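You operate a simulated robot arm through the tools that you are given. There is no shell and no other tool.

The job below is to be done with a simulated two-armed robot. You get a single attempt, and the scene is never put back.

JOB
Blot the ink drops and rub out the pencil marks.
Fine: use the blotter and the block eraser, and put both back. Set down upright: blotter, block eraser. What is to be rubbed or washed off counts as gone when no trace of it is left.

It is judged by the outcome, as a careful person would: the job done as asked, and still so three seconds after it is handed in. It fails if anything else is knocked over, pushed out of place, dropped, spilled or broken.

ROBOT AND FRAMES
Two 6-joint arms with fingered hands on one trunk that stands fixed in place. Base frame: the origin is at the foot of the trunk, x ahead of it, y to its left, z up. Lengths are in mm, angles in rad, forces in N, time in s.
The left shoulder is at [20, 157, 829], the right one opposite. With the tool pointing down near the work surface each hand reaches from about 380 to 840 mm from the base axis, measured 20 degrees to its own side. Payload 4.1 kg a hand.
The TCP of each hand is the grasp point between the finger pads, 33 mm short of the fingertips. In the tool frame z runs along the fingers and y along their closing line. The gripper opens to 112 mm; its body begins 39 mm behind the TCP. The gripper is a hand of 4 fingers: y runs from the thumb to the fingers, the wrist lies at [-16, -118, -200] in the tool frame, and closing takes about 1.5 s.
Orientation is that of the tool frame in the base frame, as a unit quaternion [x, y, z, w]. With the fingers straight down and the wrist toward the robot, the tool's x, y and z point along [0, 1, 0], [1, 0, 0] and [0, 0, -1] of the base frame.

CONTROLS
- The arms move only by the tool move_arm. It takes "left_plan", "right_plan" or both (then of equal length, played together; a hand with none holds still); each is a list of rows, each a list of 6 numbers: the shift along the tool's x, y, z in units of 25 mm (1.0 is 25 mm), then the turn, a rotation vector about the tool's x, y, z in units of 6 degrees (1.0 is 6 degrees). In form: [[dx, dy, dz, wx, wy, wz], ...]. A call has 1 to 20 rows; each row shifts and turns the commanded pose from where the row before left it, along the tool's axes as they then stand. "left_claw" and "right_claw" are, for a hand that has rows, the opening, from 0 (shut) to 1 (fully open), set as the call begins (left out, the last holds). A call with a number of a shift or a turn outside -1 to 1 is refused whole. A row lasts 0.2 s, in which the tool goes at most 50 mm and 0.15 rad; a call with a longer step from one row to the next is refused whole, and so is a gripper value outside its range. A pose out of reach is approached as far as the arm can. The call stops where the force on the tool passes 40 N (or 10 N more than at its start, if that is more) or the arm is blocked; 0.2 s more then pass. Each finger travels about 72 mm/s and halts on what it meets, pressing with about 29 N; the grip force reading is that of the motor and also rises with nothing between the fingers. The clock runs only during rows and for 0.2 s after the last one: add rows that do not move to give the fingers time. It gives the time, the measured TCP pose, the force on the tool (base axes), the opening and the grip force at its end, in the units of the frame above (readings bear some noise), with the torque about the TCP (base axes, N m) and any sound that the robot's microphone picked up.
- Cameras (640 x 400 px; columns grow to the right, rows downward): "scene" is now at [56.2, 3.1, 1453.5]; the picture's right is [0.02, -1.00, 0.00], its down [-0.64, -0.01, -0.77] and it looks along [0.77, 0.01, -0.64] (base axes); focal length 308 px, centre (320, 200). "left" rides on the left gripper at [-66, -89, -130] in its tool frame; the picture's right is [-0.79, -0.29, 0.54], its down [0.55, -0.71, 0.44] and it looks along [0.26, 0.64, 0.72] (tool axes); focal length 247 px, centre (320, 200). "right" rides on the right gripper at [66, -89, -130] in its tool frame; the picture's right is [-0.79, 0.29, -0.54], its down [-0.55, -0.71, 0.44] and it looks along [-0.26, 0.64, 0.72] (tool axes); focal length 247 px, centre (320, 200). There is no depth. A picture from a camera that has moved, and an enlarged one, comes with that camera's place and axes in the base frame and with its lens.
- capture(camera): a new picture of that camera. The clock stands still meanwhile.
- curl_fingers(index, middle, ring, thumb_bend, thumb_turn, hand): sets how far each is bent, from 0 (flat) to 1 (curled in); at 0.3 the hand is open as for a grip, at 0.7 the pads meet at the TCP. One left out holds its place. A second passes; each finger stops where it meets its share of the squeeze, and holds until it gets a number again. A gripper value or a shape takes the hand back. It gives what a move gives, with no picture; readings hold the bend of each and the force on the fingers (four entries, about 0 where the hand has none), thumb and palm. thumb_turn goes from beside the hand (0) to across from the fingers (1), as for a grip.
- set_grasp(shape, hand): the hand has 4 fingers and takes this shape, open, in about a second: jaw (thumb against the fingers, like two jaws); tri (thumb and two fingers); tip (a fingertip pinch); poke (one finger out to press); point (the index stretched); flat (the hand flat); cup (the hand cupped); fist (a fist). The gripper value then closes the fingers along that shape, each until it touches; the sizes above hold for jaw. It gives what a move gives, with no picture.
- aim_head(pan, tilt): turns the head with the scene camera to pan (to the left, within 1.501 rad either way) and tilt (down, from -0.506 to 1.204), counted from straight ahead of the robot. It gives what a move gives.
- close_up(camera, box): a new picture of the part [left, top, right, bottom] of that camera's present view, enlarged. The clock stands still meanwhile.
- finish_job(): hands the job in; it is judged then, once.

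Places have to be worked out from the pictures, the camera data and where the tool is seen. Open the grippers and draw the arms clear of the work before you hand the job in, unless the task says otherwise.

The tools are called after "Emit:" by a JSON object that holds its "method" and its "body". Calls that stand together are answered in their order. move_arm: Moves the arms, as the interface text tells. Its arguments: {"type":"object","properties":{"left_plan":{"type":"array","items":{"type":"array","items":{"type":"number"}}},"left_claw":{"type":"number"},"right_plan":{"type":"array","items":{"type":"array","items":{"type":"number"}}},"right_claw":{"type":"number"}},"required":[]} The other tools are called the same way: set_grasp (shape, hand) gives the hand a shape; curl_fingers (index, middle, ring, thumb_bend, thumb_turn, hand) moves the fingers one by one; aim_head (pan, tilt) turns the head that bears the scene camera; capture (camera) takes a picture; close_up (camera, box) takes an enlarged picture of a part of a camera's view; finish_job () hands the job in.

At the start:

```text
clock: 0.0
left_ee_pos: [544.0, 177.5, 1009.3]
left_orientation: [0.707, 0.707, 0.0, 0.0]
left_ft_force: [0.0, 1.0, -0.4]
left_ft_torque: [-0.03, 0.02, 0.01]
left_gripper_width: 111.5
left_finger_force: 0.0
left_shape: jaw
left_bend: [0.3, 0.3, 0.3, 0.3, 0.98]
left_finger forces: [0.1, 0.0, 0.1, 0.0, 0.1, 0.0]
right_ee_pos: [583.8, -244.7, 1033.3]
right_orientation: [0.708, 0.707, 0.0, 0.0]
right_ft_force: [-0.2, -0.8, -0.1]
right_ft_torque: [-0.02, 0.01, 0.02]
right_gripper_width: 111.9
right_finger_force: 0.1
right_shape: jaw
right_bend: [0.3, 0.3, 0.3, 0.3, 0.98]
right_finger forces: [0.1, 0.0, 0.0, 0.0, 0.1, 0.1]
head pan, tilt (commanded): [0.016, 0.689]
```

scene: 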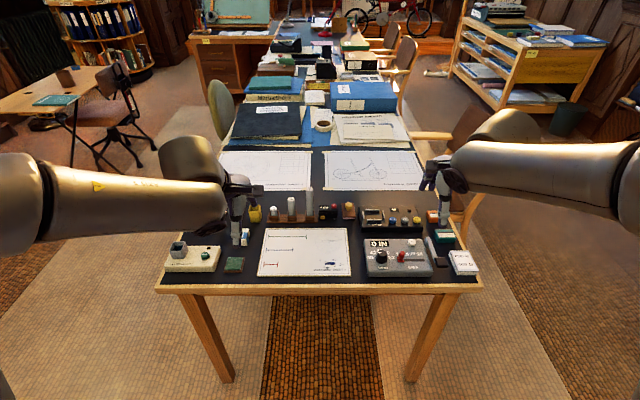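
right: 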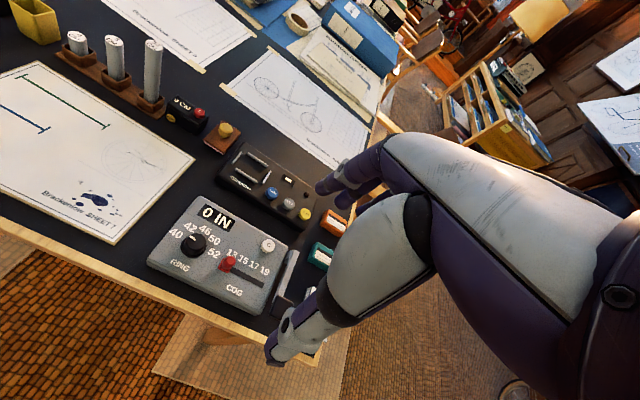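
left: 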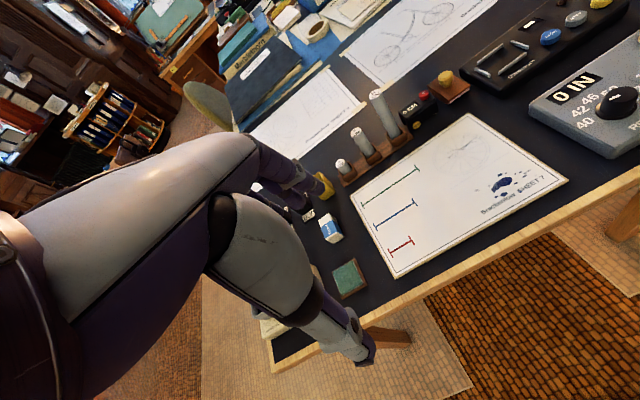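

I begin by looking closer at the table: the sheet with its ink drops and pencil marks, and the candidates for blotter and eraser.

Emit:
{"method": "close_up", "body": {"camera": "scene", "box": [240, 210, 370, 291]}}

Emit:
{"method": "close_up", "body": {"camera": "scene", "box": [150, 190, 310, 290]}}

Emit:
{"method": "close_up", "body": {"camera": "scene", "box": [340, 190, 500, 290]}}

Emit:
{"method": "close_up", "body": {"camera": "left", "box": [260, 80, 580, 280]}}

Emit:
{"method": "close_up", "body": {"camera": "right", "box": [0, 40, 320, 240]}}

```text
4.92 times, centred on (305, 250) of scene
camera zoom: at [56.2, 3.1, 1453.5], right [0.02, -1.0, 0.0], down [-0.64, -0.01, -0.77], along [0.77, 0.01, -0.64], focal length 1518 px, centre (394, -49)
```

zoom: 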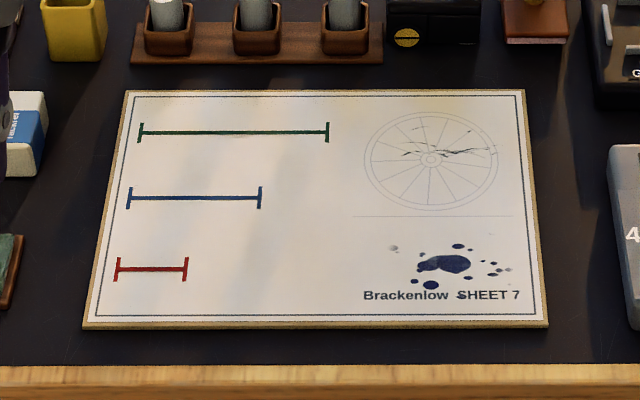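

```text
4.00 times, centred on (230, 240) of scene
camera zoom: at [56.2, 3.1, 1453.5], right [0.02, -1.0, 0.0], down [-0.64, -0.01, -0.77], along [0.77, 0.01, -0.64], focal length 1234 px, centre (680, 40)
```

zoom: 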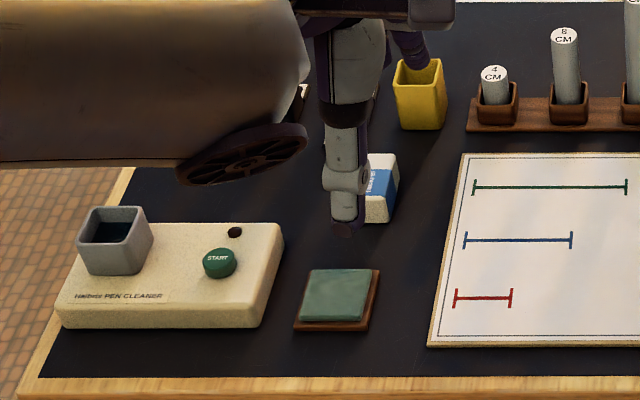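

```text
4.00 times, centred on (420, 240) of scene
camera zoom: at [56.2, 3.1, 1453.5], right [0.02, -1.0, 0.0], down [-0.64, -0.01, -0.77], along [0.77, 0.01, -0.64], focal length 1234 px, centre (-80, 40)
```

zoom: 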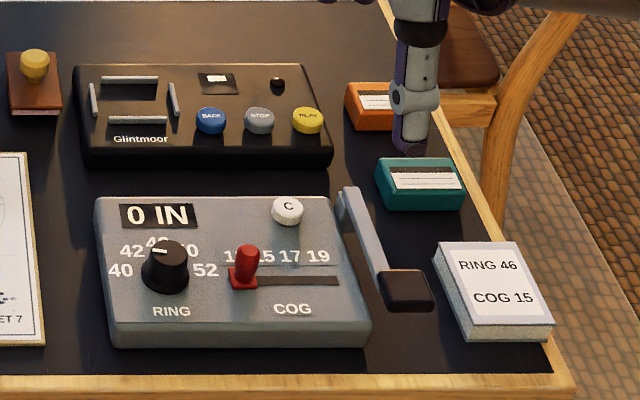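

```text
2.00 times, centred on (420, 180) of left
camera zoom: at [455.2, 111.4, 1140.5], right [-0.29, -0.79, -0.54], down [-0.71, 0.55, -0.44], along [0.64, 0.26, -0.72], focal length 494 px, centre (120, 240)
```

zoom: 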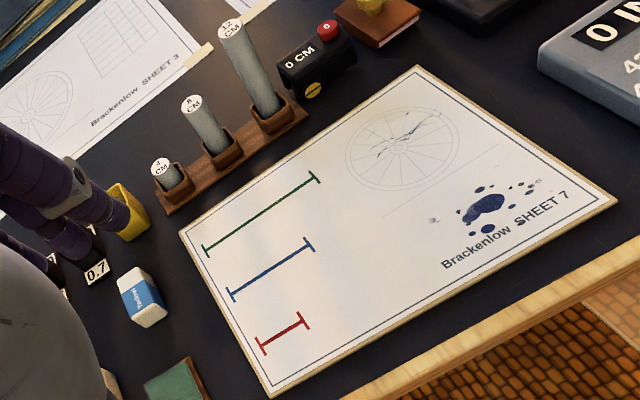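

```text
2.00 times, centred on (160, 140) of right
camera zoom: at [495.1, -179.7, 1164.0], right [0.29, -0.79, 0.54], down [-0.71, -0.55, -0.44], along [0.64, -0.26, -0.72], focal length 494 px, centre (640, 320)
```

zoom: 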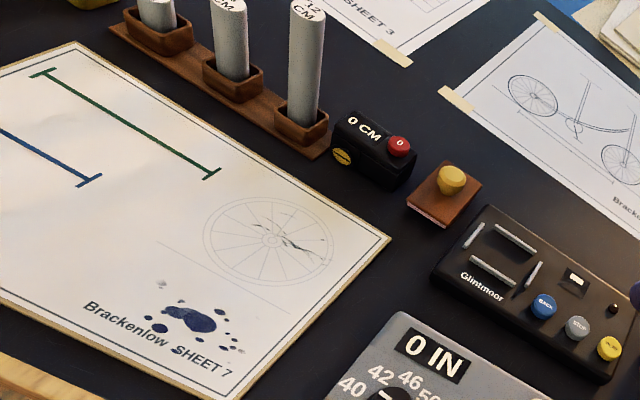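

The knobbed wooden block could be a blotter or a stamp, and the green pad could be a pad or a blotter, so I enlarge these and the marks further.

Emit:
{"method": "close_up", "body": {"camera": "right", "box": [190, 110, 254, 150]}}

Emit:
{"method": "close_up", "body": {"camera": "left", "box": [420, 60, 484, 100]}}

Emit:
{"method": "close_up", "body": {"camera": "left", "box": [310, 200, 390, 250]}}

Emit:
{"method": "close_up", "body": {"camera": "left", "box": [320, 250, 384, 300]}}

Emit:
{"method": "close_up", "body": {"camera": "right", "box": [40, 130, 200, 230]}}

Emit:
{"method": "close_up", "body": {"camera": "left", "box": [420, 120, 580, 220]}}

```text
10.00 times, centred on (222, 130) of right
camera zoom: at [495.1, -179.7, 1164.0], right [0.29, -0.79, 0.54], down [-0.71, -0.55, -0.44], along [0.64, -0.26, -0.72], focal length 2470 px, centre (1300, 900)
```

zoom: 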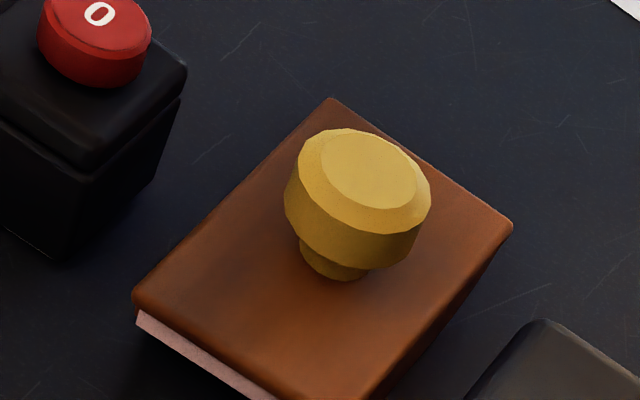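

```text
10.00 times, centred on (452, 80) of left
camera zoom: at [455.2, 111.4, 1140.5], right [-0.29, -0.79, -0.54], down [-0.71, 0.55, -0.44], along [0.64, 0.26, -0.72], focal length 2470 px, centre (-1000, 1400)
```

zoom: 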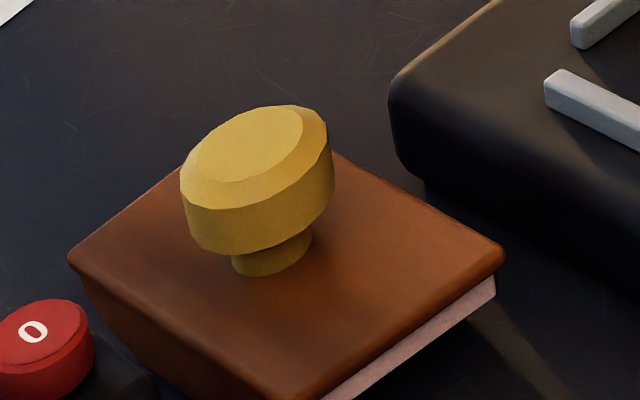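

```text
8.00 times, centred on (350, 225) of left
camera zoom: at [455.2, 111.4, 1140.5], right [-0.29, -0.79, -0.54], down [-0.71, 0.55, -0.44], along [0.64, 0.26, -0.72], focal length 1976 px, centre (80, 0)
```

zoom: 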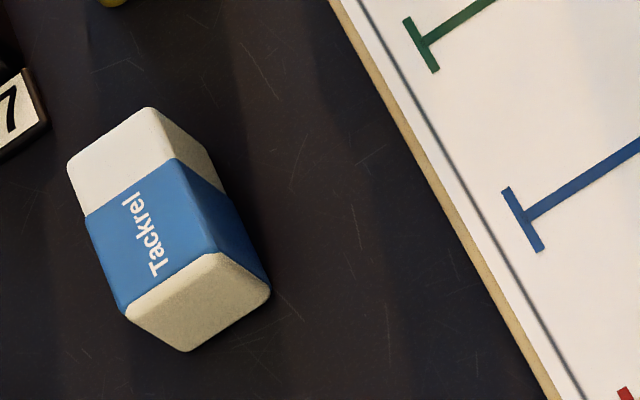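

```text
8.00 times, centred on (352, 275) of left
camera zoom: at [455.2, 111.4, 1140.5], right [-0.29, -0.79, -0.54], down [-0.71, 0.55, -0.44], along [0.64, 0.26, -0.72], focal length 1976 px, centre (64, -400)
```

zoom: 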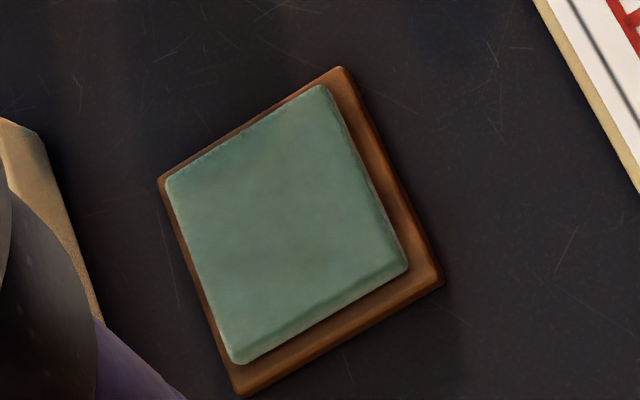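

```text
4.00 times, centred on (120, 180) of right
camera zoom: at [495.1, -179.7, 1164.0], right [0.29, -0.79, 0.54], down [-0.71, -0.55, -0.44], along [0.64, -0.26, -0.72], focal length 988 px, centre (1120, 280)
```

zoom: 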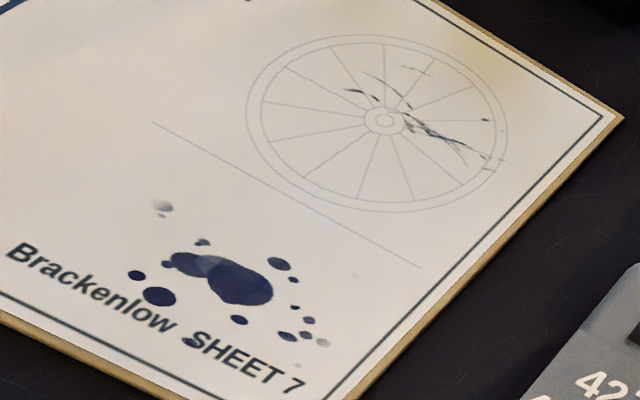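

```text
4.00 times, centred on (500, 170) of left
camera zoom: at [455.2, 111.4, 1140.5], right [-0.29, -0.79, -0.54], down [-0.71, 0.55, -0.44], along [0.64, 0.26, -0.72], focal length 988 px, centre (-400, 320)
```

zoom: 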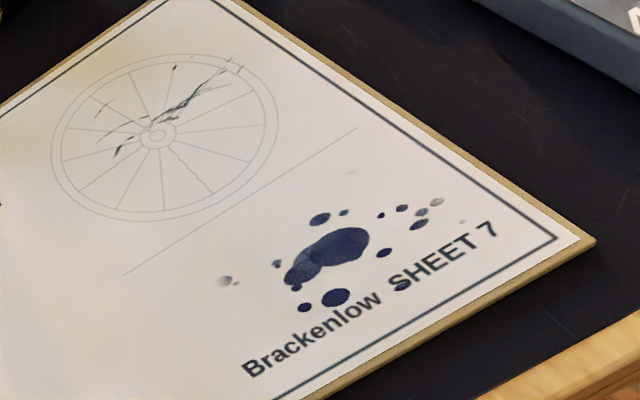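

The knobbed wooden block has a curved underside with pink blotting paper, so it is the rocker blotter. I triangulate its knob top at about (853, -84, 782) and the ink at x 612–657, y -60 to +18, sheet z about 731. I look at the right hand's finger geometry and the area around the blotter before moving.

Emit:
{"method": "close_up", "body": {"camera": "right", "box": [240, 130, 440, 370]}}

Emit:
{"method": "close_up", "body": {"camera": "scene", "box": [300, 190, 396, 250]}}

Emit:
{"method": "close_up", "body": {"camera": "scene", "box": [310, 220, 358, 275]}}

```text
1.67 times, centred on (340, 250) of right
camera zoom: at [495.1, -179.7, 1164.0], right [0.29, -0.79, 0.54], down [-0.71, -0.55, -0.44], along [0.64, -0.26, -0.72], focal length 412 px, centre (287, 117)
```

zoom: 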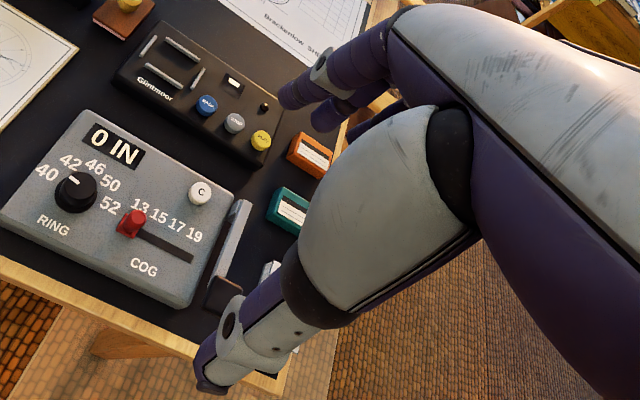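

```text
6.67 times, centred on (348, 220) of scene
camera zoom: at [56.2, 3.1, 1453.5], right [0.02, -1.0, 0.0], down [-0.64, -0.01, -0.77], along [0.77, 0.01, -0.64], focal length 2056 px, centre (133, 67)
```

zoom: 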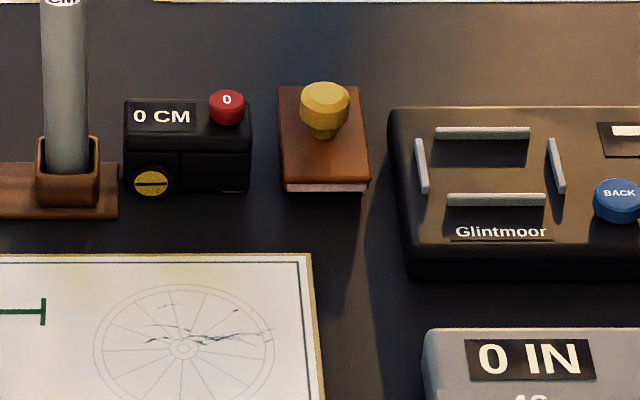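

```text
7.27 times, centred on (334, 248) of scene
camera zoom: at [56.2, 3.1, 1453.5], right [0.02, -1.0, 0.0], down [-0.64, -0.01, -0.77], along [0.77, 0.01, -0.64], focal length 2243 px, centre (218, -146)
```

zoom: 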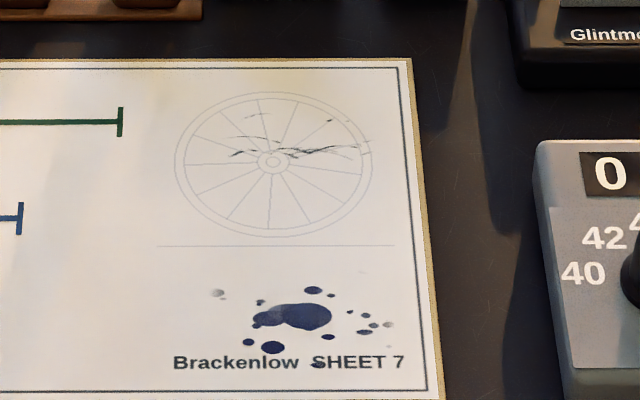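

The knob sits between the "0 CM" box and the Glintmoor device with about 12–14 mm of clearance each side. It lies near the reach limit, so I tilt the right tool 24° forward and move it above the blotter at about (830, -84, 900), with the claw half open.

Emit:
{"method": "move_arm", "body": {"right_plan": [[0, 0, 0, -1, 0, 0], [0, 0, 0, -1, 0, 0], [0, 0, 0, -1, 0, 0], [0, 0, 0, -1, 0, 0], [0.644, 0.682, 0.886, 0, 0, 0], [0.644, 0.682, 0.886, 0, 0, 0], [0.644, 0.682, 0.886, 0, 0, 0], [0.644, 0.682, 0.886, 0, 0, 0], [0.644, 0.682, 0.886, 0, 0, 0], [0.644, 0.682, 0.886, 0, 0, 0], [0.644, 0.682, 0.886, 0, 0, 0], [0.644, 0.682, 0.886, 0, 0, 0], [0.644, 0.682, 0.886, 0, 0, 0], [0.644, 0.682, 0.886, 0, 0, 0], [0, 0, 0, 0, 0, 0]], "right_claw": 0.6}}

```text
clock: 3.2
left_ee_pos: [543.6, 176.7, 1010.0]
left_orientation: [0.708, 0.706, 0.0, 0.001]
left_ft_force: [0.0, 0.2, 0.0]
left_ft_torque: [0.0, -0.05, -0.01]
left_gripper_width: 111.5
left_finger_force: 0.0
left_shape: jaw
left_bend: [0.3, 0.3, 0.3, 0.3, 0.98]
left_finger forces: [0.0, 0.1, 0.0, 0.1, 0.0, 0.0]
right_ee_pos: [831.5, -83.9, 900.3]
right_orientation: [0.692, 0.691, 0.147, 0.147]
right_ft_force: [0.2, -0.4, 0.4]
right_ft_torque: [-0.02, 0.0, 0.02]
right_gripper_width: 67.7
right_finger_force: 0.0
right_shape: jaw
right_bend: [0.75, 0.4, 0.37, 0.65, 1.0]
right_finger forces: [0.0, 0.0, 0.0, 0.0, 0.0, 0.1]
head pan, tilt (commanded): [0.016, 0.689]
```

The tool is at (831, -84, 900) as commanded. I look at the hand and the blotter from both cameras.

Emit:
{"method": "capture", "body": {"camera": "right"}}

Emit:
{"method": "close_up", "body": {"camera": "scene", "box": [280, 110, 440, 230]}}

Emit:
{"method": "capture", "body": {"camera": "left"}}

```text
taken
camera right: at [697.1, -18.8, 983.6], right [0.04, -0.79, 0.61], down [-0.47, -0.55, -0.69], along [0.88, -0.26, -0.4], focal length 247 px, centre (320, 200)
```

right: 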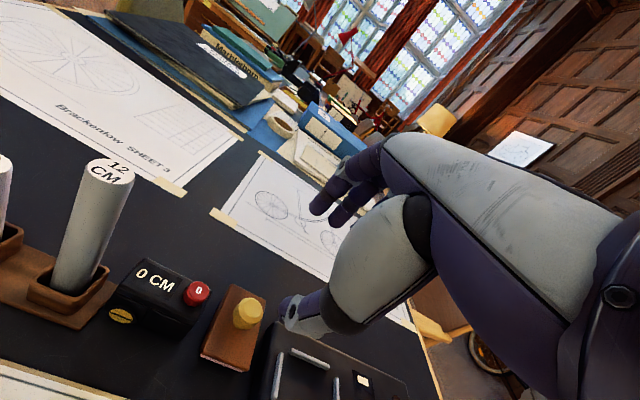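

```text
3.33 times, centred on (360, 170) of scene
camera zoom: at [56.1, 3.1, 1453.5], right [0.02, -1.0, 0.0], down [-0.64, -0.01, -0.77], along [0.77, 0.01, -0.64], focal length 1028 px, centre (187, 300)
```

zoom: 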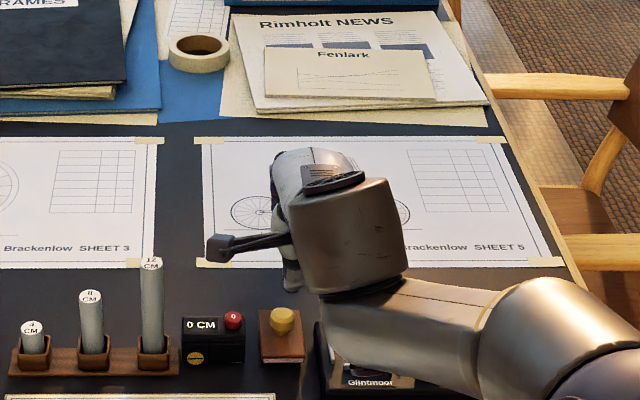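

```text
taken
camera left: at [455.1, 111.3, 1140.6], right [-0.29, -0.79, -0.54], down [-0.71, 0.55, -0.44], along [0.64, 0.26, -0.72], focal length 247 px, centre (320, 200)
```

left: 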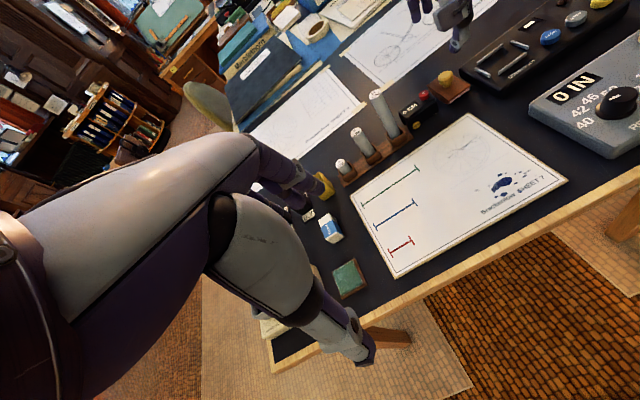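

The hand is straight above the blotter, with the knob below and slightly ahead of the thumb. I lower to about z 835 and take back 12° of tilt to see whether a more upright grip is within reach here.

Emit:
{"method": "move_arm", "body": {"right_plan": [[0, -0.31, 0.81, 0, 0, 0], [0, -0.31, 0.81, 0, 0, 0], [0, -0.31, 0.81, 0, 0, 0], [0, 0, 0, 1, 0, 0], [0, 0, 0, 1, 0, 0], [0, 0, 0, 0, 0, 0]]}}

```text
clock: 4.6
left_ee_pos: [543.6, 177.5, 1009.0]
left_orientation: [0.708, 0.706, -0.001, 0.0]
left_ft_force: [0.2, 0.6, 0.1]
left_ft_torque: [-0.03, -0.02, -0.02]
left_gripper_width: 111.6
left_finger_force: 0.1
left_shape: jaw
left_bend: [0.3, 0.3, 0.3, 0.3, 0.98]
left_finger forces: [0.0, 0.0, 0.0, 0.0, 0.1, 0.0]
right_ee_pos: [837.4, -87.7, 837.5]
right_orientation: [0.707, 0.697, 0.081, 0.088]
right_ft_force: [0.0, 0.7, -0.2]
right_ft_torque: [0.0, -0.01, -0.03]
right_gripper_width: 67.5
right_finger_force: 0.1
right_shape: jaw
right_bend: [0.75, 0.4, 0.37, 0.65, 1.0]
right_finger forces: [0.0, 0.1, 0.1, 0.0, 0.0, 0.0]
right hand out of reach, approached as far as the arm can: row 5
head pan, tilt (commanded): [0.016, 0.689]
```

12° is just out of reach here (it stopped near 14°), so I settle on 18° of tilt and check how the fingers look before going down.

Emit:
{"method": "move_arm", "body": {"right_plan": [[0, 0, 0, -1, 0, 0], [0, 0, 0, 0, 0, 0]]}}

Emit:
{"method": "close_up", "body": {"camera": "right", "box": [160, 150, 440, 360]}}

Emit:
{"method": "close_up", "body": {"camera": "left", "box": [380, 0, 500, 110]}}

Emit:
{"method": "close_up", "body": {"camera": "scene", "box": [300, 140, 420, 230]}}

```text
clock: 5.2
left_ee_pos: [543.9, 176.7, 1009.4]
left_orientation: [0.707, 0.707, 0.0, 0.0]
left_ft_force: [-0.2, 0.0, -0.3]
left_ft_torque: [-0.04, 0.0, -0.01]
left_gripper_width: 112.0
left_finger_force: 0.1
left_shape: jaw
left_bend: [0.3, 0.3, 0.3, 0.3, 0.98]
left_finger forces: [0.0, 0.0, 0.0, 0.0, 0.0, 0.0]
right_ee_pos: [838.8, -90.0, 837.0]
right_orientation: [0.701, 0.698, 0.103, 0.106]
right_ft_force: [-0.2, -1.1, -0.4]
right_ft_torque: [-0.01, 0.0, 0.03]
right_gripper_width: 67.7
right_finger_force: 0.0
right_shape: jaw
right_bend: [0.75, 0.4, 0.37, 0.65, 1.0]
right_finger forces: [0.0, 0.0, 0.0, 0.0, 0.1, 0.0]
head pan, tilt (commanded): [0.016, 0.689]
```

```text
1.90 times, centred on (300, 255) of right
camera zoom: at [715.3, -24.2, 937.4], right [0.11, -0.79, 0.6], down [-0.55, -0.55, -0.62], along [0.82, -0.26, -0.5], focal length 470 px, centre (358, 95)
```

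zoom: 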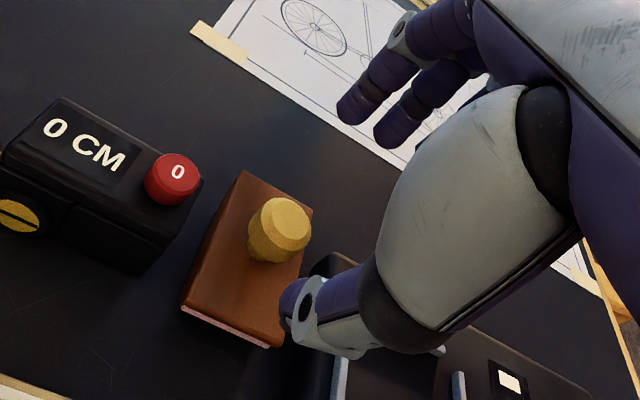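

```text
3.64 times, centred on (440, 55) of left
camera zoom: at [455.2, 111.4, 1140.5], right [-0.29, -0.79, -0.54], down [-0.71, 0.55, -0.44], along [0.64, 0.26, -0.72], focal length 898 px, centre (-116, 727)
```

zoom: 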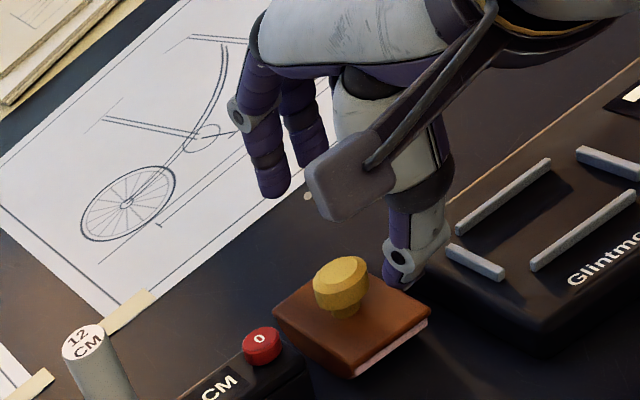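

```text
4.44 times, centred on (360, 185) of scene
camera zoom: at [56.1, 3.1, 1453.5], right [0.02, -1.0, 0.0], down [-0.64, -0.01, -0.77], along [0.77, 0.01, -0.64], focal length 1371 px, centre (142, 267)
```

zoom: 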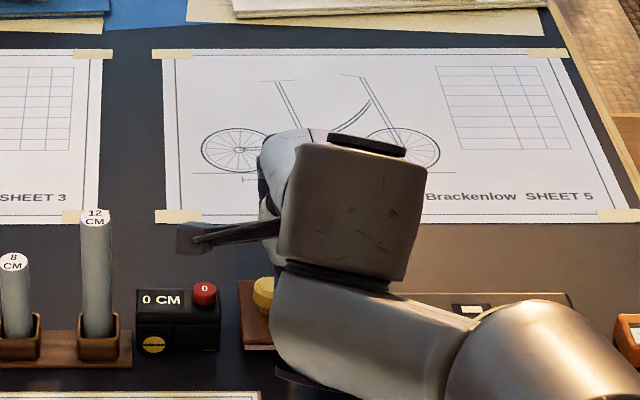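

The hand now holds about 17° of tilt at (839, -90, 837). I close the claw to knob width in the air to see where the pads will come together relative to the knob.

Emit:
{"method": "move_arm", "body": {"right_plan": [[0, 0, 0, 0, 0, 0], [0, 0, 0, 0, 0, 0], [0, 0, 0, 0, 0, 0], [0, 0, 0, 0, 0, 0], [0, 0, 0, 0, 0, 0]], "right_claw": 0.25}}

Emit:
{"method": "close_up", "body": {"camera": "right", "box": [160, 150, 440, 360]}}

Emit:
{"method": "close_up", "body": {"camera": "left", "box": [400, 0, 500, 110]}}

```text
clock: 6.4
left_ee_pos: [543.5, 176.2, 1010.0]
left_orientation: [0.708, 0.707, 0.0, 0.0]
left_ft_force: [0.0, 0.1, 0.4]
left_ft_torque: [0.01, 0.0, 0.0]
left_gripper_width: 111.6
left_finger_force: 0.0
left_shape: jaw
left_bend: [0.3, 0.3, 0.3, 0.3, 0.98]
left_finger forces: [0.1, 0.0, 0.1, 0.0, 0.1, 0.0]
right_ee_pos: [838.3, -90.3, 837.7]
right_orientation: [0.701, 0.697, 0.102, 0.106]
right_ft_force: [0.9, 0.6, -1.0]
right_ft_torque: [-0.01, 0.0, 0.01]
right_gripper_width: 28.2
right_finger_force: 0.1
right_shape: jaw
right_bend: [0.75, 0.56, 0.54, 0.74, 1.0]
right_finger forces: [0.1, 0.0, 0.0, 0.0, 0.1, 0.0]
head pan, tilt (commanded): [0.016, 0.689]
```

```text
1.90 times, centred on (300, 255) of right
camera zoom: at [715.4, -24.3, 937.4], right [0.11, -0.79, 0.6], down [-0.56, -0.55, -0.62], along [0.82, -0.26, -0.5], focal length 470 px, centre (358, 95)
```

zoom: 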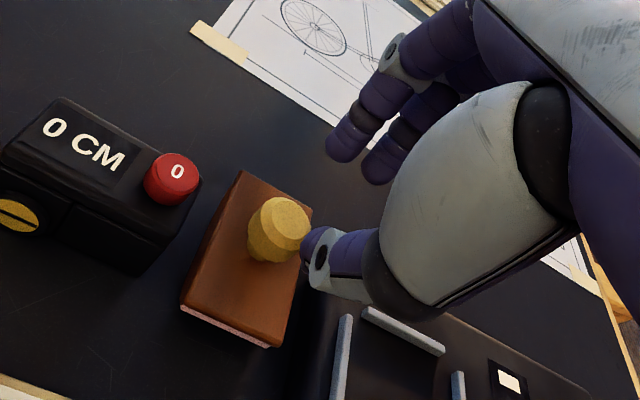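

```text
3.64 times, centred on (450, 55) of left
camera zoom: at [455.2, 111.4, 1140.5], right [-0.29, -0.79, -0.54], down [-0.71, 0.55, -0.44], along [0.64, 0.26, -0.72], focal length 898 px, centre (-153, 727)
```

zoom: 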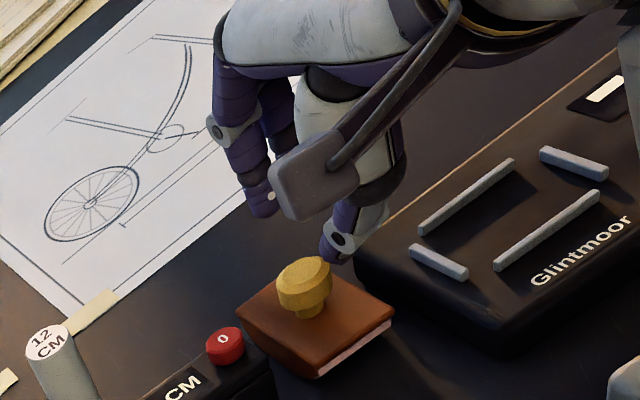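

The pads close about 30–35 mm beyond the TCP, and my knob estimate matches both cameras to within a few pixels. I open to about 56 mm, centre on the knob, and come down part way for a check.

Emit:
{"method": "move_arm", "body": {"right_plan": [[0.43, -0.2, 0, 0, 0, 0], [0, 0, 0, 0, 0, 0], [0, 0, 0, 0, 0, 0], [0, 0, 0.6, 0, 0, 0], [0, 0, 0.5, 0, 0, 0], [0, 0, 0, 0, 0, 0]], "right_claw": 0.5}}

Emit:
{"method": "close_up", "body": {"camera": "right", "box": [160, 150, 440, 360]}}

Emit:
{"method": "close_up", "body": {"camera": "left", "box": [400, 20, 500, 110]}}

```text
clock: 7.8
left_ee_pos: [544.9, 177.7, 1008.8]
left_orientation: [0.707, 0.707, -0.001, 0.0]
left_ft_force: [0.5, -0.4, -0.1]
left_ft_torque: [0.01, -0.01, -0.01]
left_gripper_width: 111.9
left_finger_force: 0.1
left_shape: jaw
left_bend: [0.3, 0.3, 0.3, 0.3, 0.98]
left_finger forces: [0.0, 0.0, 0.0, 0.1, 0.1, 0.0]
right_ee_pos: [840.1, -76.8, 809.5]
right_orientation: [0.699, 0.698, 0.11, 0.111]
right_ft_force: [0.5, 0.1, 0.0]
right_ft_torque: [0.03, 0.0, -0.02]
right_gripper_width: 55.7
right_finger_force: 0.0
right_shape: jaw
right_bend: [0.76, 0.44, 0.41, 0.7, 1.0]
right_finger forces: [0.0, 0.0, 0.0, 0.1, 0.0, 0.0]
head pan, tilt (commanded): [0.016, 0.689]
```

```text
1.90 times, centred on (300, 255) of right
camera zoom: at [715.5, -12.2, 907.3], right [0.11, -0.79, 0.6], down [-0.54, -0.55, -0.63], along [0.83, -0.26, -0.49], focal length 470 px, centre (358, 95)
```

zoom: 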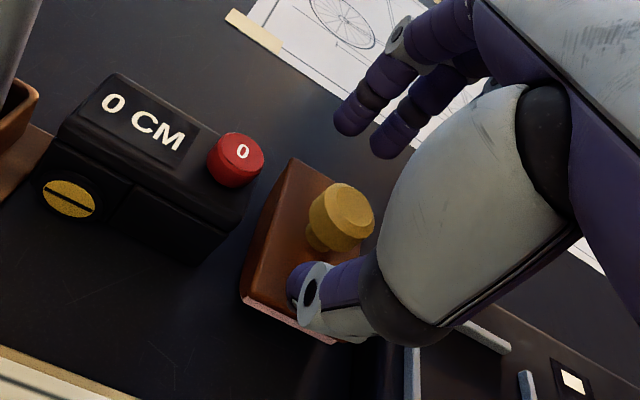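

```text
4.44 times, centred on (450, 65) of left
camera zoom: at [455.2, 111.4, 1140.5], right [-0.29, -0.79, -0.54], down [-0.71, 0.55, -0.44], along [0.64, 0.26, -0.72], focal length 1098 px, centre (-258, 800)
```

zoom: 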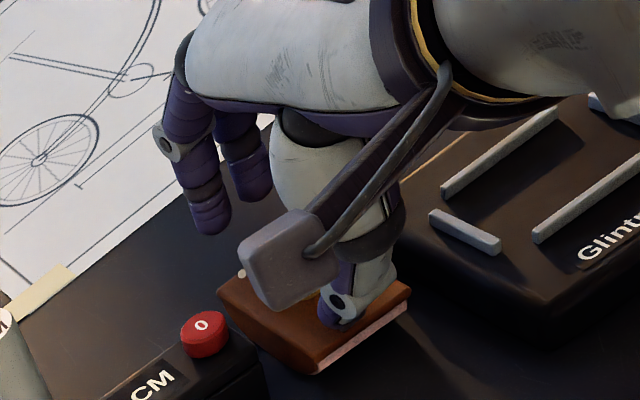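

The fingers straddle the knob, but with the tilt the thumb will reach the wood before the far fingers are low enough. The rocker base can roll slightly toward the thumb, so I narrow the opening, shift 5 mm right, and come down gently while watching the force.

Emit:
{"method": "move_arm", "body": {"right_plan": [[-0.2, 0, 0, 0, 0, 0], [0, 0, 0.2, 0, 0, 0], [0, 0, 0.2, 0, 0, 0], [0, 0, 0, 0, 0, 0]], "right_claw": 0.4}}

Emit:
{"method": "close_up", "body": {"camera": "right", "box": [200, 160, 400, 320]}}

Emit:
{"method": "close_up", "body": {"camera": "left", "box": [420, 50, 500, 110]}}

```text
clock: 8.8
left_ee_pos: [544.1, 176.8, 1008.8]
left_orientation: [0.708, 0.707, 0.0, 0.0]
left_ft_force: [-0.7, 0.4, -0.2]
left_ft_torque: [-0.04, 0.0, 0.0]
left_gripper_width: 111.5
left_finger_force: 0.0
left_shape: jaw
left_bend: [0.3, 0.3, 0.3, 0.3, 0.98]
left_finger forces: [0.0, 0.0, 0.0, 0.1, 0.0, 0.1]
right_ee_pos: [844.5, -82.3, 802.8]
right_orientation: [0.698, 0.698, 0.114, 0.112]
right_ft_force: [-3.5, -0.4, 15.3]
right_ft_torque: [0.07, 0.41, -0.01]
right_gripper_width: 44.4
right_finger_force: 0.0
right_shape: jaw
right_bend: [0.76, 0.48, 0.46, 0.75, 1.0]
right_finger forces: [0.0, 0.1, 0.1, 0.0, 15.1, 0.0]
head pan, tilt (commanded): [0.016, 0.689]
```

```text
2.50 times, centred on (300, 240) of right
camera zoom: at [718.4, -17.5, 900.0], right [0.1, -0.79, 0.6], down [-0.54, -0.55, -0.64], along [0.84, -0.26, -0.48], focal length 617 px, centre (370, 100)
```

zoom: 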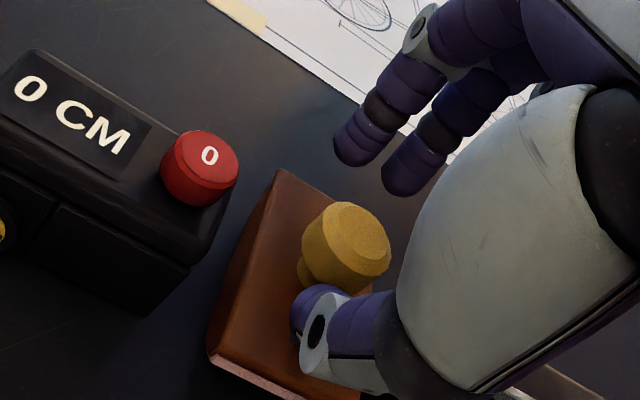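

```text
6.67 times, centred on (460, 80) of left
camera zoom: at [454.7, 111.4, 1140.7], right [-0.29, -0.79, -0.54], down [-0.71, 0.55, -0.44], along [0.64, 0.26, -0.72], focal length 1646 px, centre (-613, 1000)
```

zoom: 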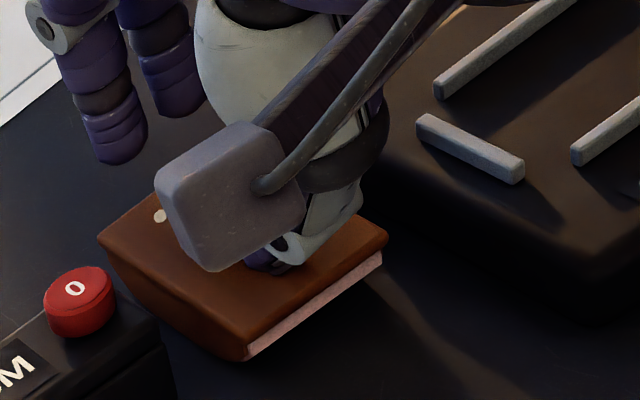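

The thumb touched the wood at 15 N with TCP z 803 while the far fingers are still above the knob. I back off 50 mm along the tool and instead try a shifted pinch with the thumb curled more and the fingers straighter, so both tips sit at equal height.

Emit:
{"method": "move_arm", "body": {"right_plan": [[0, 0, -0.6, 0, 0, 0], [0, 0, -0.7, 0, 0, 0], [0, 0, -0.7, 0, 0, 0]]}}

Emit:
{"method": "curl_fingers", "body": {"hand": "right", "index": 0.3, "middle": 0.3, "ring": 0.3, "thumb_bend": 0.95, "thumb_turn": 1.0}}

Emit:
{"method": "close_up", "body": {"camera": "right", "box": [160, 110, 480, 350]}}

Emit:
{"method": "close_up", "body": {"camera": "left", "box": [400, 20, 500, 110]}}

```text
clock: 9.6
left_ee_pos: [545.4, 178.0, 1009.9]
left_orientation: [0.707, 0.707, 0.0, -0.001]
left_ft_force: [0.1, 0.3, 0.4]
left_ft_torque: [0.0, 0.05, -0.02]
left_gripper_width: 111.9
left_finger_force: 0.1
left_shape: jaw
left_bend: [0.3, 0.3, 0.3, 0.3, 0.98]
left_finger forces: [0.1, 0.1, 0.1, 0.0, 0.0, 0.1]
right_ee_pos: [829.5, -83.1, 847.5]
right_orientation: [0.698, 0.699, 0.11, 0.11]
right_ft_force: [0.6, 0.1, 1.0]
right_ft_torque: [-0.01, 0.01, 0.01]
right_gripper_width: 44.7
right_finger_force: 0.0
right_shape: jaw
right_bend: [0.76, 0.48, 0.46, 0.73, 1.0]
right_finger forces: [0.1, 0.1, 0.0, 0.1, 0.0, 0.0]
head pan, tilt (commanded): [0.016, 0.689]
```

```text
clock: 10.6
left_ee_pos: [543.8, 176.8, 1009.7]
left_orientation: [0.707, 0.707, -0.001, 0.0]
left_ft_force: [0.3, 0.2, -0.4]
left_ft_torque: [-0.02, 0.0, -0.01]
left_gripper_width: 111.5
left_finger_force: 0.1
left_shape: jaw
left_bend: [0.3, 0.3, 0.3, 0.3, 0.98]
left_finger forces: [0.0, 0.0, 0.0, 0.0, 0.0, 0.0]
right_ee_pos: [829.6, -82.8, 847.8]
right_orientation: [0.698, 0.698, 0.111, 0.11]
right_ft_force: [0.0, -0.3, 0.0]
right_ft_torque: [-0.02, 0.01, 0.03]
right_gripper_width: 27.4
right_finger_force: 0.0
right_shape: fingers
right_bend: [0.3, 0.3, 0.3, 0.95, 1.0]
right_finger forces: [0.0, 0.1, 0.1, 0.1, 0.1, 0.0]
head pan, tilt (commanded): [0.016, 0.689]
```

```text
1.67 times, centred on (320, 230) of right
camera zoom: at [704.0, -17.8, 945.3], right [0.11, -0.79, 0.6], down [-0.54, -0.55, -0.63], along [0.83, -0.26, -0.49], focal length 412 px, centre (320, 150)
```

zoom: 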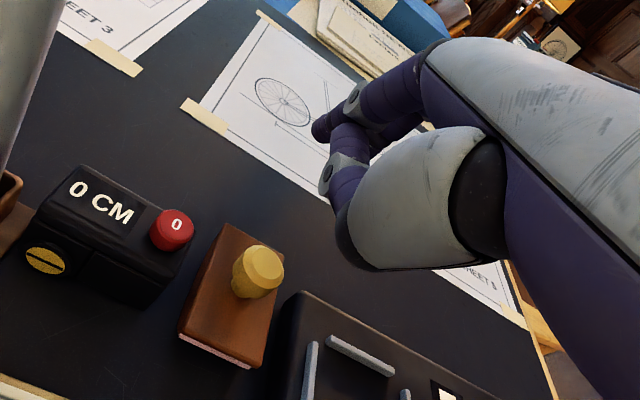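

```text
4.44 times, centred on (450, 65) of left
camera zoom: at [455.2, 111.4, 1140.5], right [-0.29, -0.79, -0.54], down [-0.71, 0.55, -0.44], along [0.64, 0.26, -0.72], focal length 1098 px, centre (-258, 800)
```

zoom: 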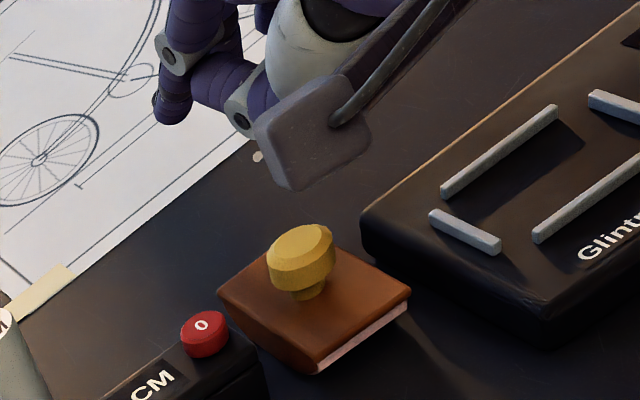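

That curls the thumb too far, with its knuckle now lowest. I try an intermediate shape, thumb 0.83 and fingers about 0.45.

Emit:
{"method": "curl_fingers", "body": {"hand": "right", "index": 0.3, "middle": 0.42, "ring": 0.42, "thumb_bend": 0.83}}

Emit:
{"method": "close_up", "body": {"camera": "right", "box": [200, 110, 440, 290]}}

Emit:
{"method": "close_up", "body": {"camera": "left", "box": [400, 0, 500, 110]}}

```text
clock: 11.6
left_ee_pos: [543.7, 178.5, 1009.9]
left_orientation: [0.707, 0.707, -0.001, 0.0]
left_ft_force: [-0.6, 0.4, 0.0]
left_ft_torque: [0.01, -0.01, 0.01]
left_gripper_width: 111.4
left_finger_force: 0.1
left_shape: jaw
left_bend: [0.3, 0.3, 0.3, 0.3, 0.98]
left_finger forces: [0.0, 0.1, 0.1, 0.0, 0.0, 0.1]
right_ee_pos: [829.4, -83.0, 846.4]
right_orientation: [0.699, 0.698, 0.111, 0.111]
right_ft_force: [0.6, 0.2, 0.3]
right_ft_torque: [0.0, 0.01, -0.01]
right_gripper_width: 32.5
right_finger_force: 0.1
right_shape: fingers
right_bend: [0.3, 0.42, 0.42, 0.83, 1.0]
right_finger forces: [0.0, 0.0, 0.0, 0.0, 0.0, 0.0]
head pan, tilt (commanded): [0.016, 0.689]
```

```text
2.22 times, centred on (320, 200) of right
camera zoom: at [704.0, -17.7, 945.2], right [0.11, -0.79, 0.6], down [-0.54, -0.55, -0.63], along [0.83, -0.26, -0.49], focal length 549 px, centre (320, 200)
```

zoom: 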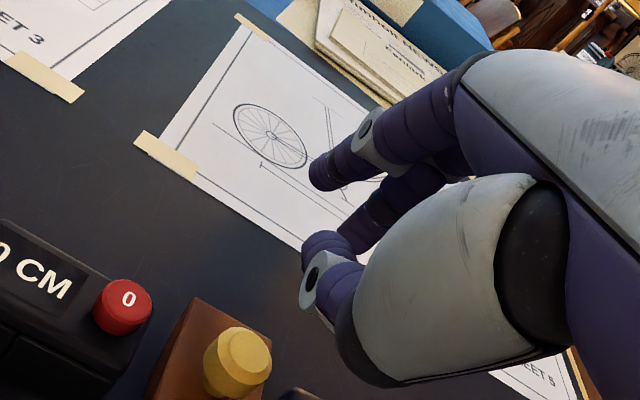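

```text
3.64 times, centred on (450, 55) of left
camera zoom: at [455.2, 111.4, 1140.5], right [-0.29, -0.79, -0.54], down [-0.71, 0.55, -0.44], along [0.64, 0.26, -0.72], focal length 898 px, centre (-153, 727)
```

zoom: 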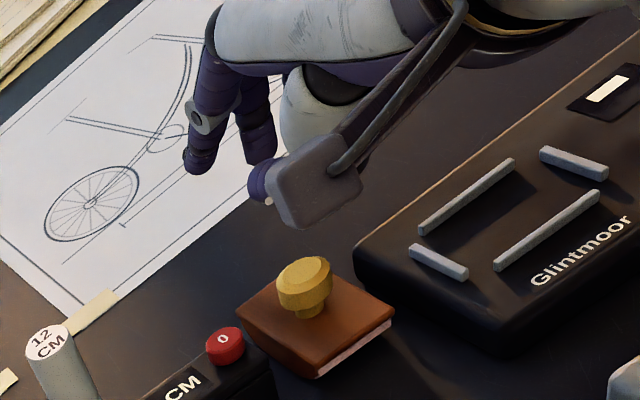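

I need to know which finger is which, so I set clearly distinct bends and look again.

Emit:
{"method": "curl_fingers", "body": {"hand": "right", "index": 0.75, "middle": 0.42, "ring": 0.42, "thumb_bend": 0.55}}

Emit:
{"method": "close_up", "body": {"camera": "right", "box": [200, 110, 440, 290]}}

Emit:
{"method": "close_up", "body": {"camera": "left", "box": [400, 0, 500, 110]}}

```text
clock: 12.6
left_ee_pos: [543.8, 177.4, 1010.1]
left_orientation: [0.707, 0.707, 0.0, -0.001]
left_ft_force: [0.2, 0.7, -0.3]
left_ft_torque: [0.01, 0.01, 0.0]
left_gripper_width: 111.8
left_finger_force: 0.1
left_shape: jaw
left_bend: [0.3, 0.3, 0.3, 0.3, 0.98]
left_finger forces: [0.0, 0.0, 0.1, 0.0, 0.0, 0.0]
right_ee_pos: [829.6, -82.5, 846.6]
right_orientation: [0.699, 0.698, 0.111, 0.11]
right_ft_force: [0.2, -0.8, 1.1]
right_ft_torque: [0.0, 0.04, -0.01]
right_gripper_width: 14.3
right_finger_force: 0.0
right_shape: fingers
right_bend: [0.75, 0.42, 0.42, 0.55, 1.0]
right_finger forces: [0.0, 0.1, 0.0, 0.0, 0.0, 0.0]
head pan, tilt (commanded): [0.016, 0.689]
```

```text
2.22 times, centred on (320, 200) of right
camera zoom: at [704.0, -17.8, 945.2], right [0.11, -0.79, 0.6], down [-0.54, -0.55, -0.63], along [0.83, -0.26, -0.49], focal length 549 px, centre (320, 200)
```

zoom: 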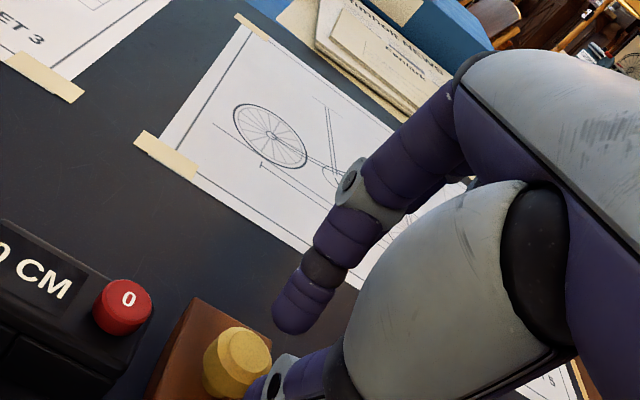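

```text
3.64 times, centred on (450, 55) of left
camera zoom: at [455.2, 111.4, 1140.5], right [-0.29, -0.79, -0.54], down [-0.71, 0.55, -0.44], along [0.64, 0.26, -0.72], focal length 898 px, centre (-153, 727)
```

zoom: 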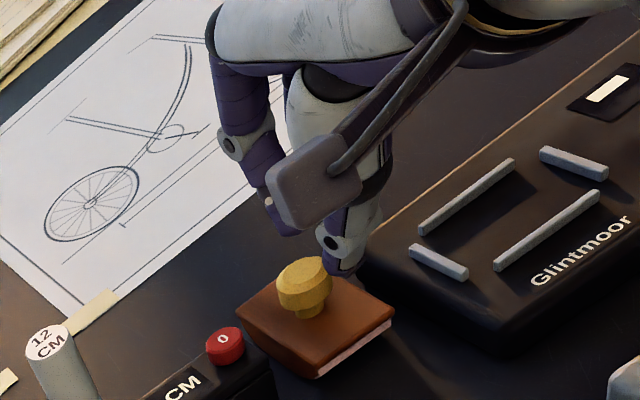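

Setting index to 0.75 shows it is the leftmost finger. The thumb reaches about 10 mm lower than the fingers, which is awkward with the tilt, so I look at the "tri" shape closed to about knob width.

Emit:
{"method": "set_grasp", "body": {"hand": "right", "shape": "tri"}}

Emit:
{"method": "close_up", "body": {"camera": "right", "box": [200, 110, 440, 290]}}

Emit:
{"method": "move_arm", "body": {"right_plan": [[0, 0, 0, 0, 0, 0], [0, 0, 0, 0, 0, 0], [0, 0, 0, 0, 0, 0], [0, 0, 0, 0, 0, 0], [0, 0, 0, 0, 0, 0], [0, 0, 0, 0, 0, 0]], "right_claw": 0.3}}

Emit:
{"method": "close_up", "body": {"camera": "right", "box": [200, 140, 440, 320]}}

Emit:
{"method": "close_up", "body": {"camera": "left", "box": [400, 0, 500, 110]}}

```text
clock: 13.5
left_ee_pos: [544.8, 177.2, 1008.8]
left_orientation: [0.707, 0.707, 0.001, 0.0]
left_ft_force: [-0.5, 0.1, 0.1]
left_ft_torque: [0.0, 0.0, -0.01]
left_gripper_width: 111.7
left_finger_force: 0.1
left_shape: jaw
left_bend: [0.3, 0.3, 0.3, 0.3, 0.98]
left_finger forces: [0.1, 0.0, 0.0, 0.0, 0.0, 0.0]
right_ee_pos: [829.6, -82.0, 847.7]
right_orientation: [0.699, 0.698, 0.11, 0.112]
right_ft_force: [0.1, 0.7, -0.2]
right_ft_torque: [0.02, -0.02, 0.0]
right_gripper_width: 111.8
right_finger_force: 0.0
right_shape: tri
right_bend: [0.3, 0.3, 0.99, 0.3, 0.98]
right_finger forces: [0.0, 0.1, 0.0, 0.0, 0.0, 0.0]
head pan, tilt (commanded): [0.016, 0.689]
```

```text
2.22 times, centred on (320, 200) of right
camera zoom: at [704.0, -17.7, 945.2], right [0.11, -0.79, 0.6], down [-0.54, -0.55, -0.63], along [0.83, -0.26, -0.49], focal length 549 px, centre (320, 200)
```

zoom: 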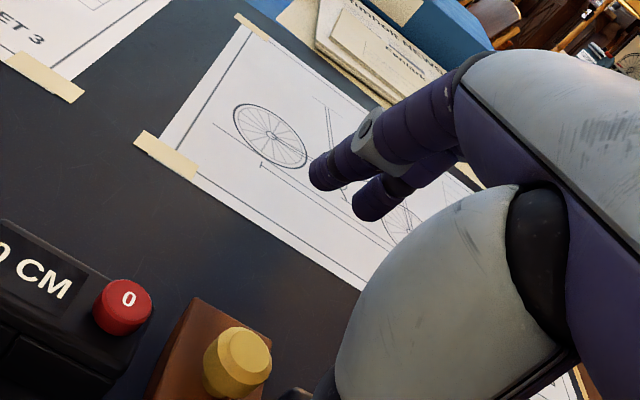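

```text
clock: 14.9
left_ee_pos: [544.5, 178.2, 1009.9]
left_orientation: [0.707, 0.707, 0.001, 0.0]
left_ft_force: [-0.6, -0.2, -0.2]
left_ft_torque: [0.01, 0.0, -0.01]
left_gripper_width: 111.7
left_finger_force: 0.1
left_shape: jaw
left_bend: [0.3, 0.3, 0.3, 0.3, 0.98]
left_finger forces: [0.1, 0.1, 0.0, 0.0, 0.1, 0.0]
right_ee_pos: [829.5, -82.3, 847.3]
right_orientation: [0.698, 0.698, 0.11, 0.111]
right_ft_force: [0.4, 0.2, 0.0]
right_ft_torque: [0.02, -0.01, -0.01]
right_gripper_width: 34.1
right_finger_force: 0.1
right_shape: tri
right_bend: [0.76, 0.53, 0.99, 0.74, 1.0]
right_finger forces: [0.1, 0.0, 0.0, 0.0, 0.0, 0.0]
head pan, tilt (commanded): [0.016, 0.689]
```

```text
2.22 times, centred on (320, 230) of right
camera zoom: at [703.9, -17.7, 945.2], right [0.11, -0.79, 0.6], down [-0.54, -0.55, -0.63], along [0.83, -0.26, -0.49], focal length 549 px, centre (320, 133)
```

zoom: 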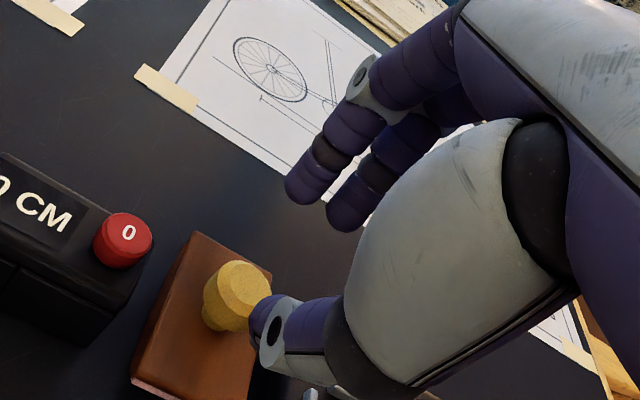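

```text
3.64 times, centred on (450, 55) of left
camera zoom: at [455.2, 111.4, 1140.5], right [-0.29, -0.79, -0.54], down [-0.71, 0.55, -0.44], along [0.64, 0.26, -0.72], focal length 898 px, centre (-153, 727)
```

zoom: 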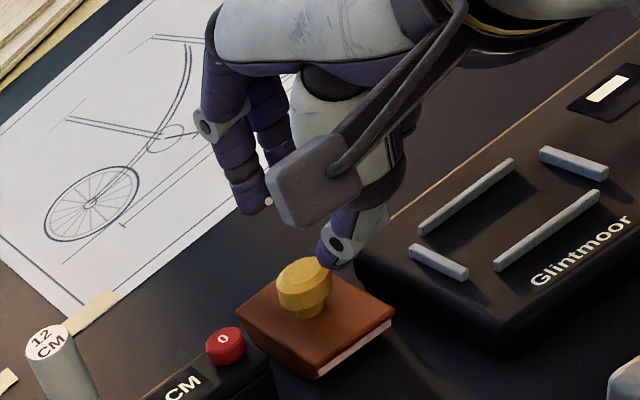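

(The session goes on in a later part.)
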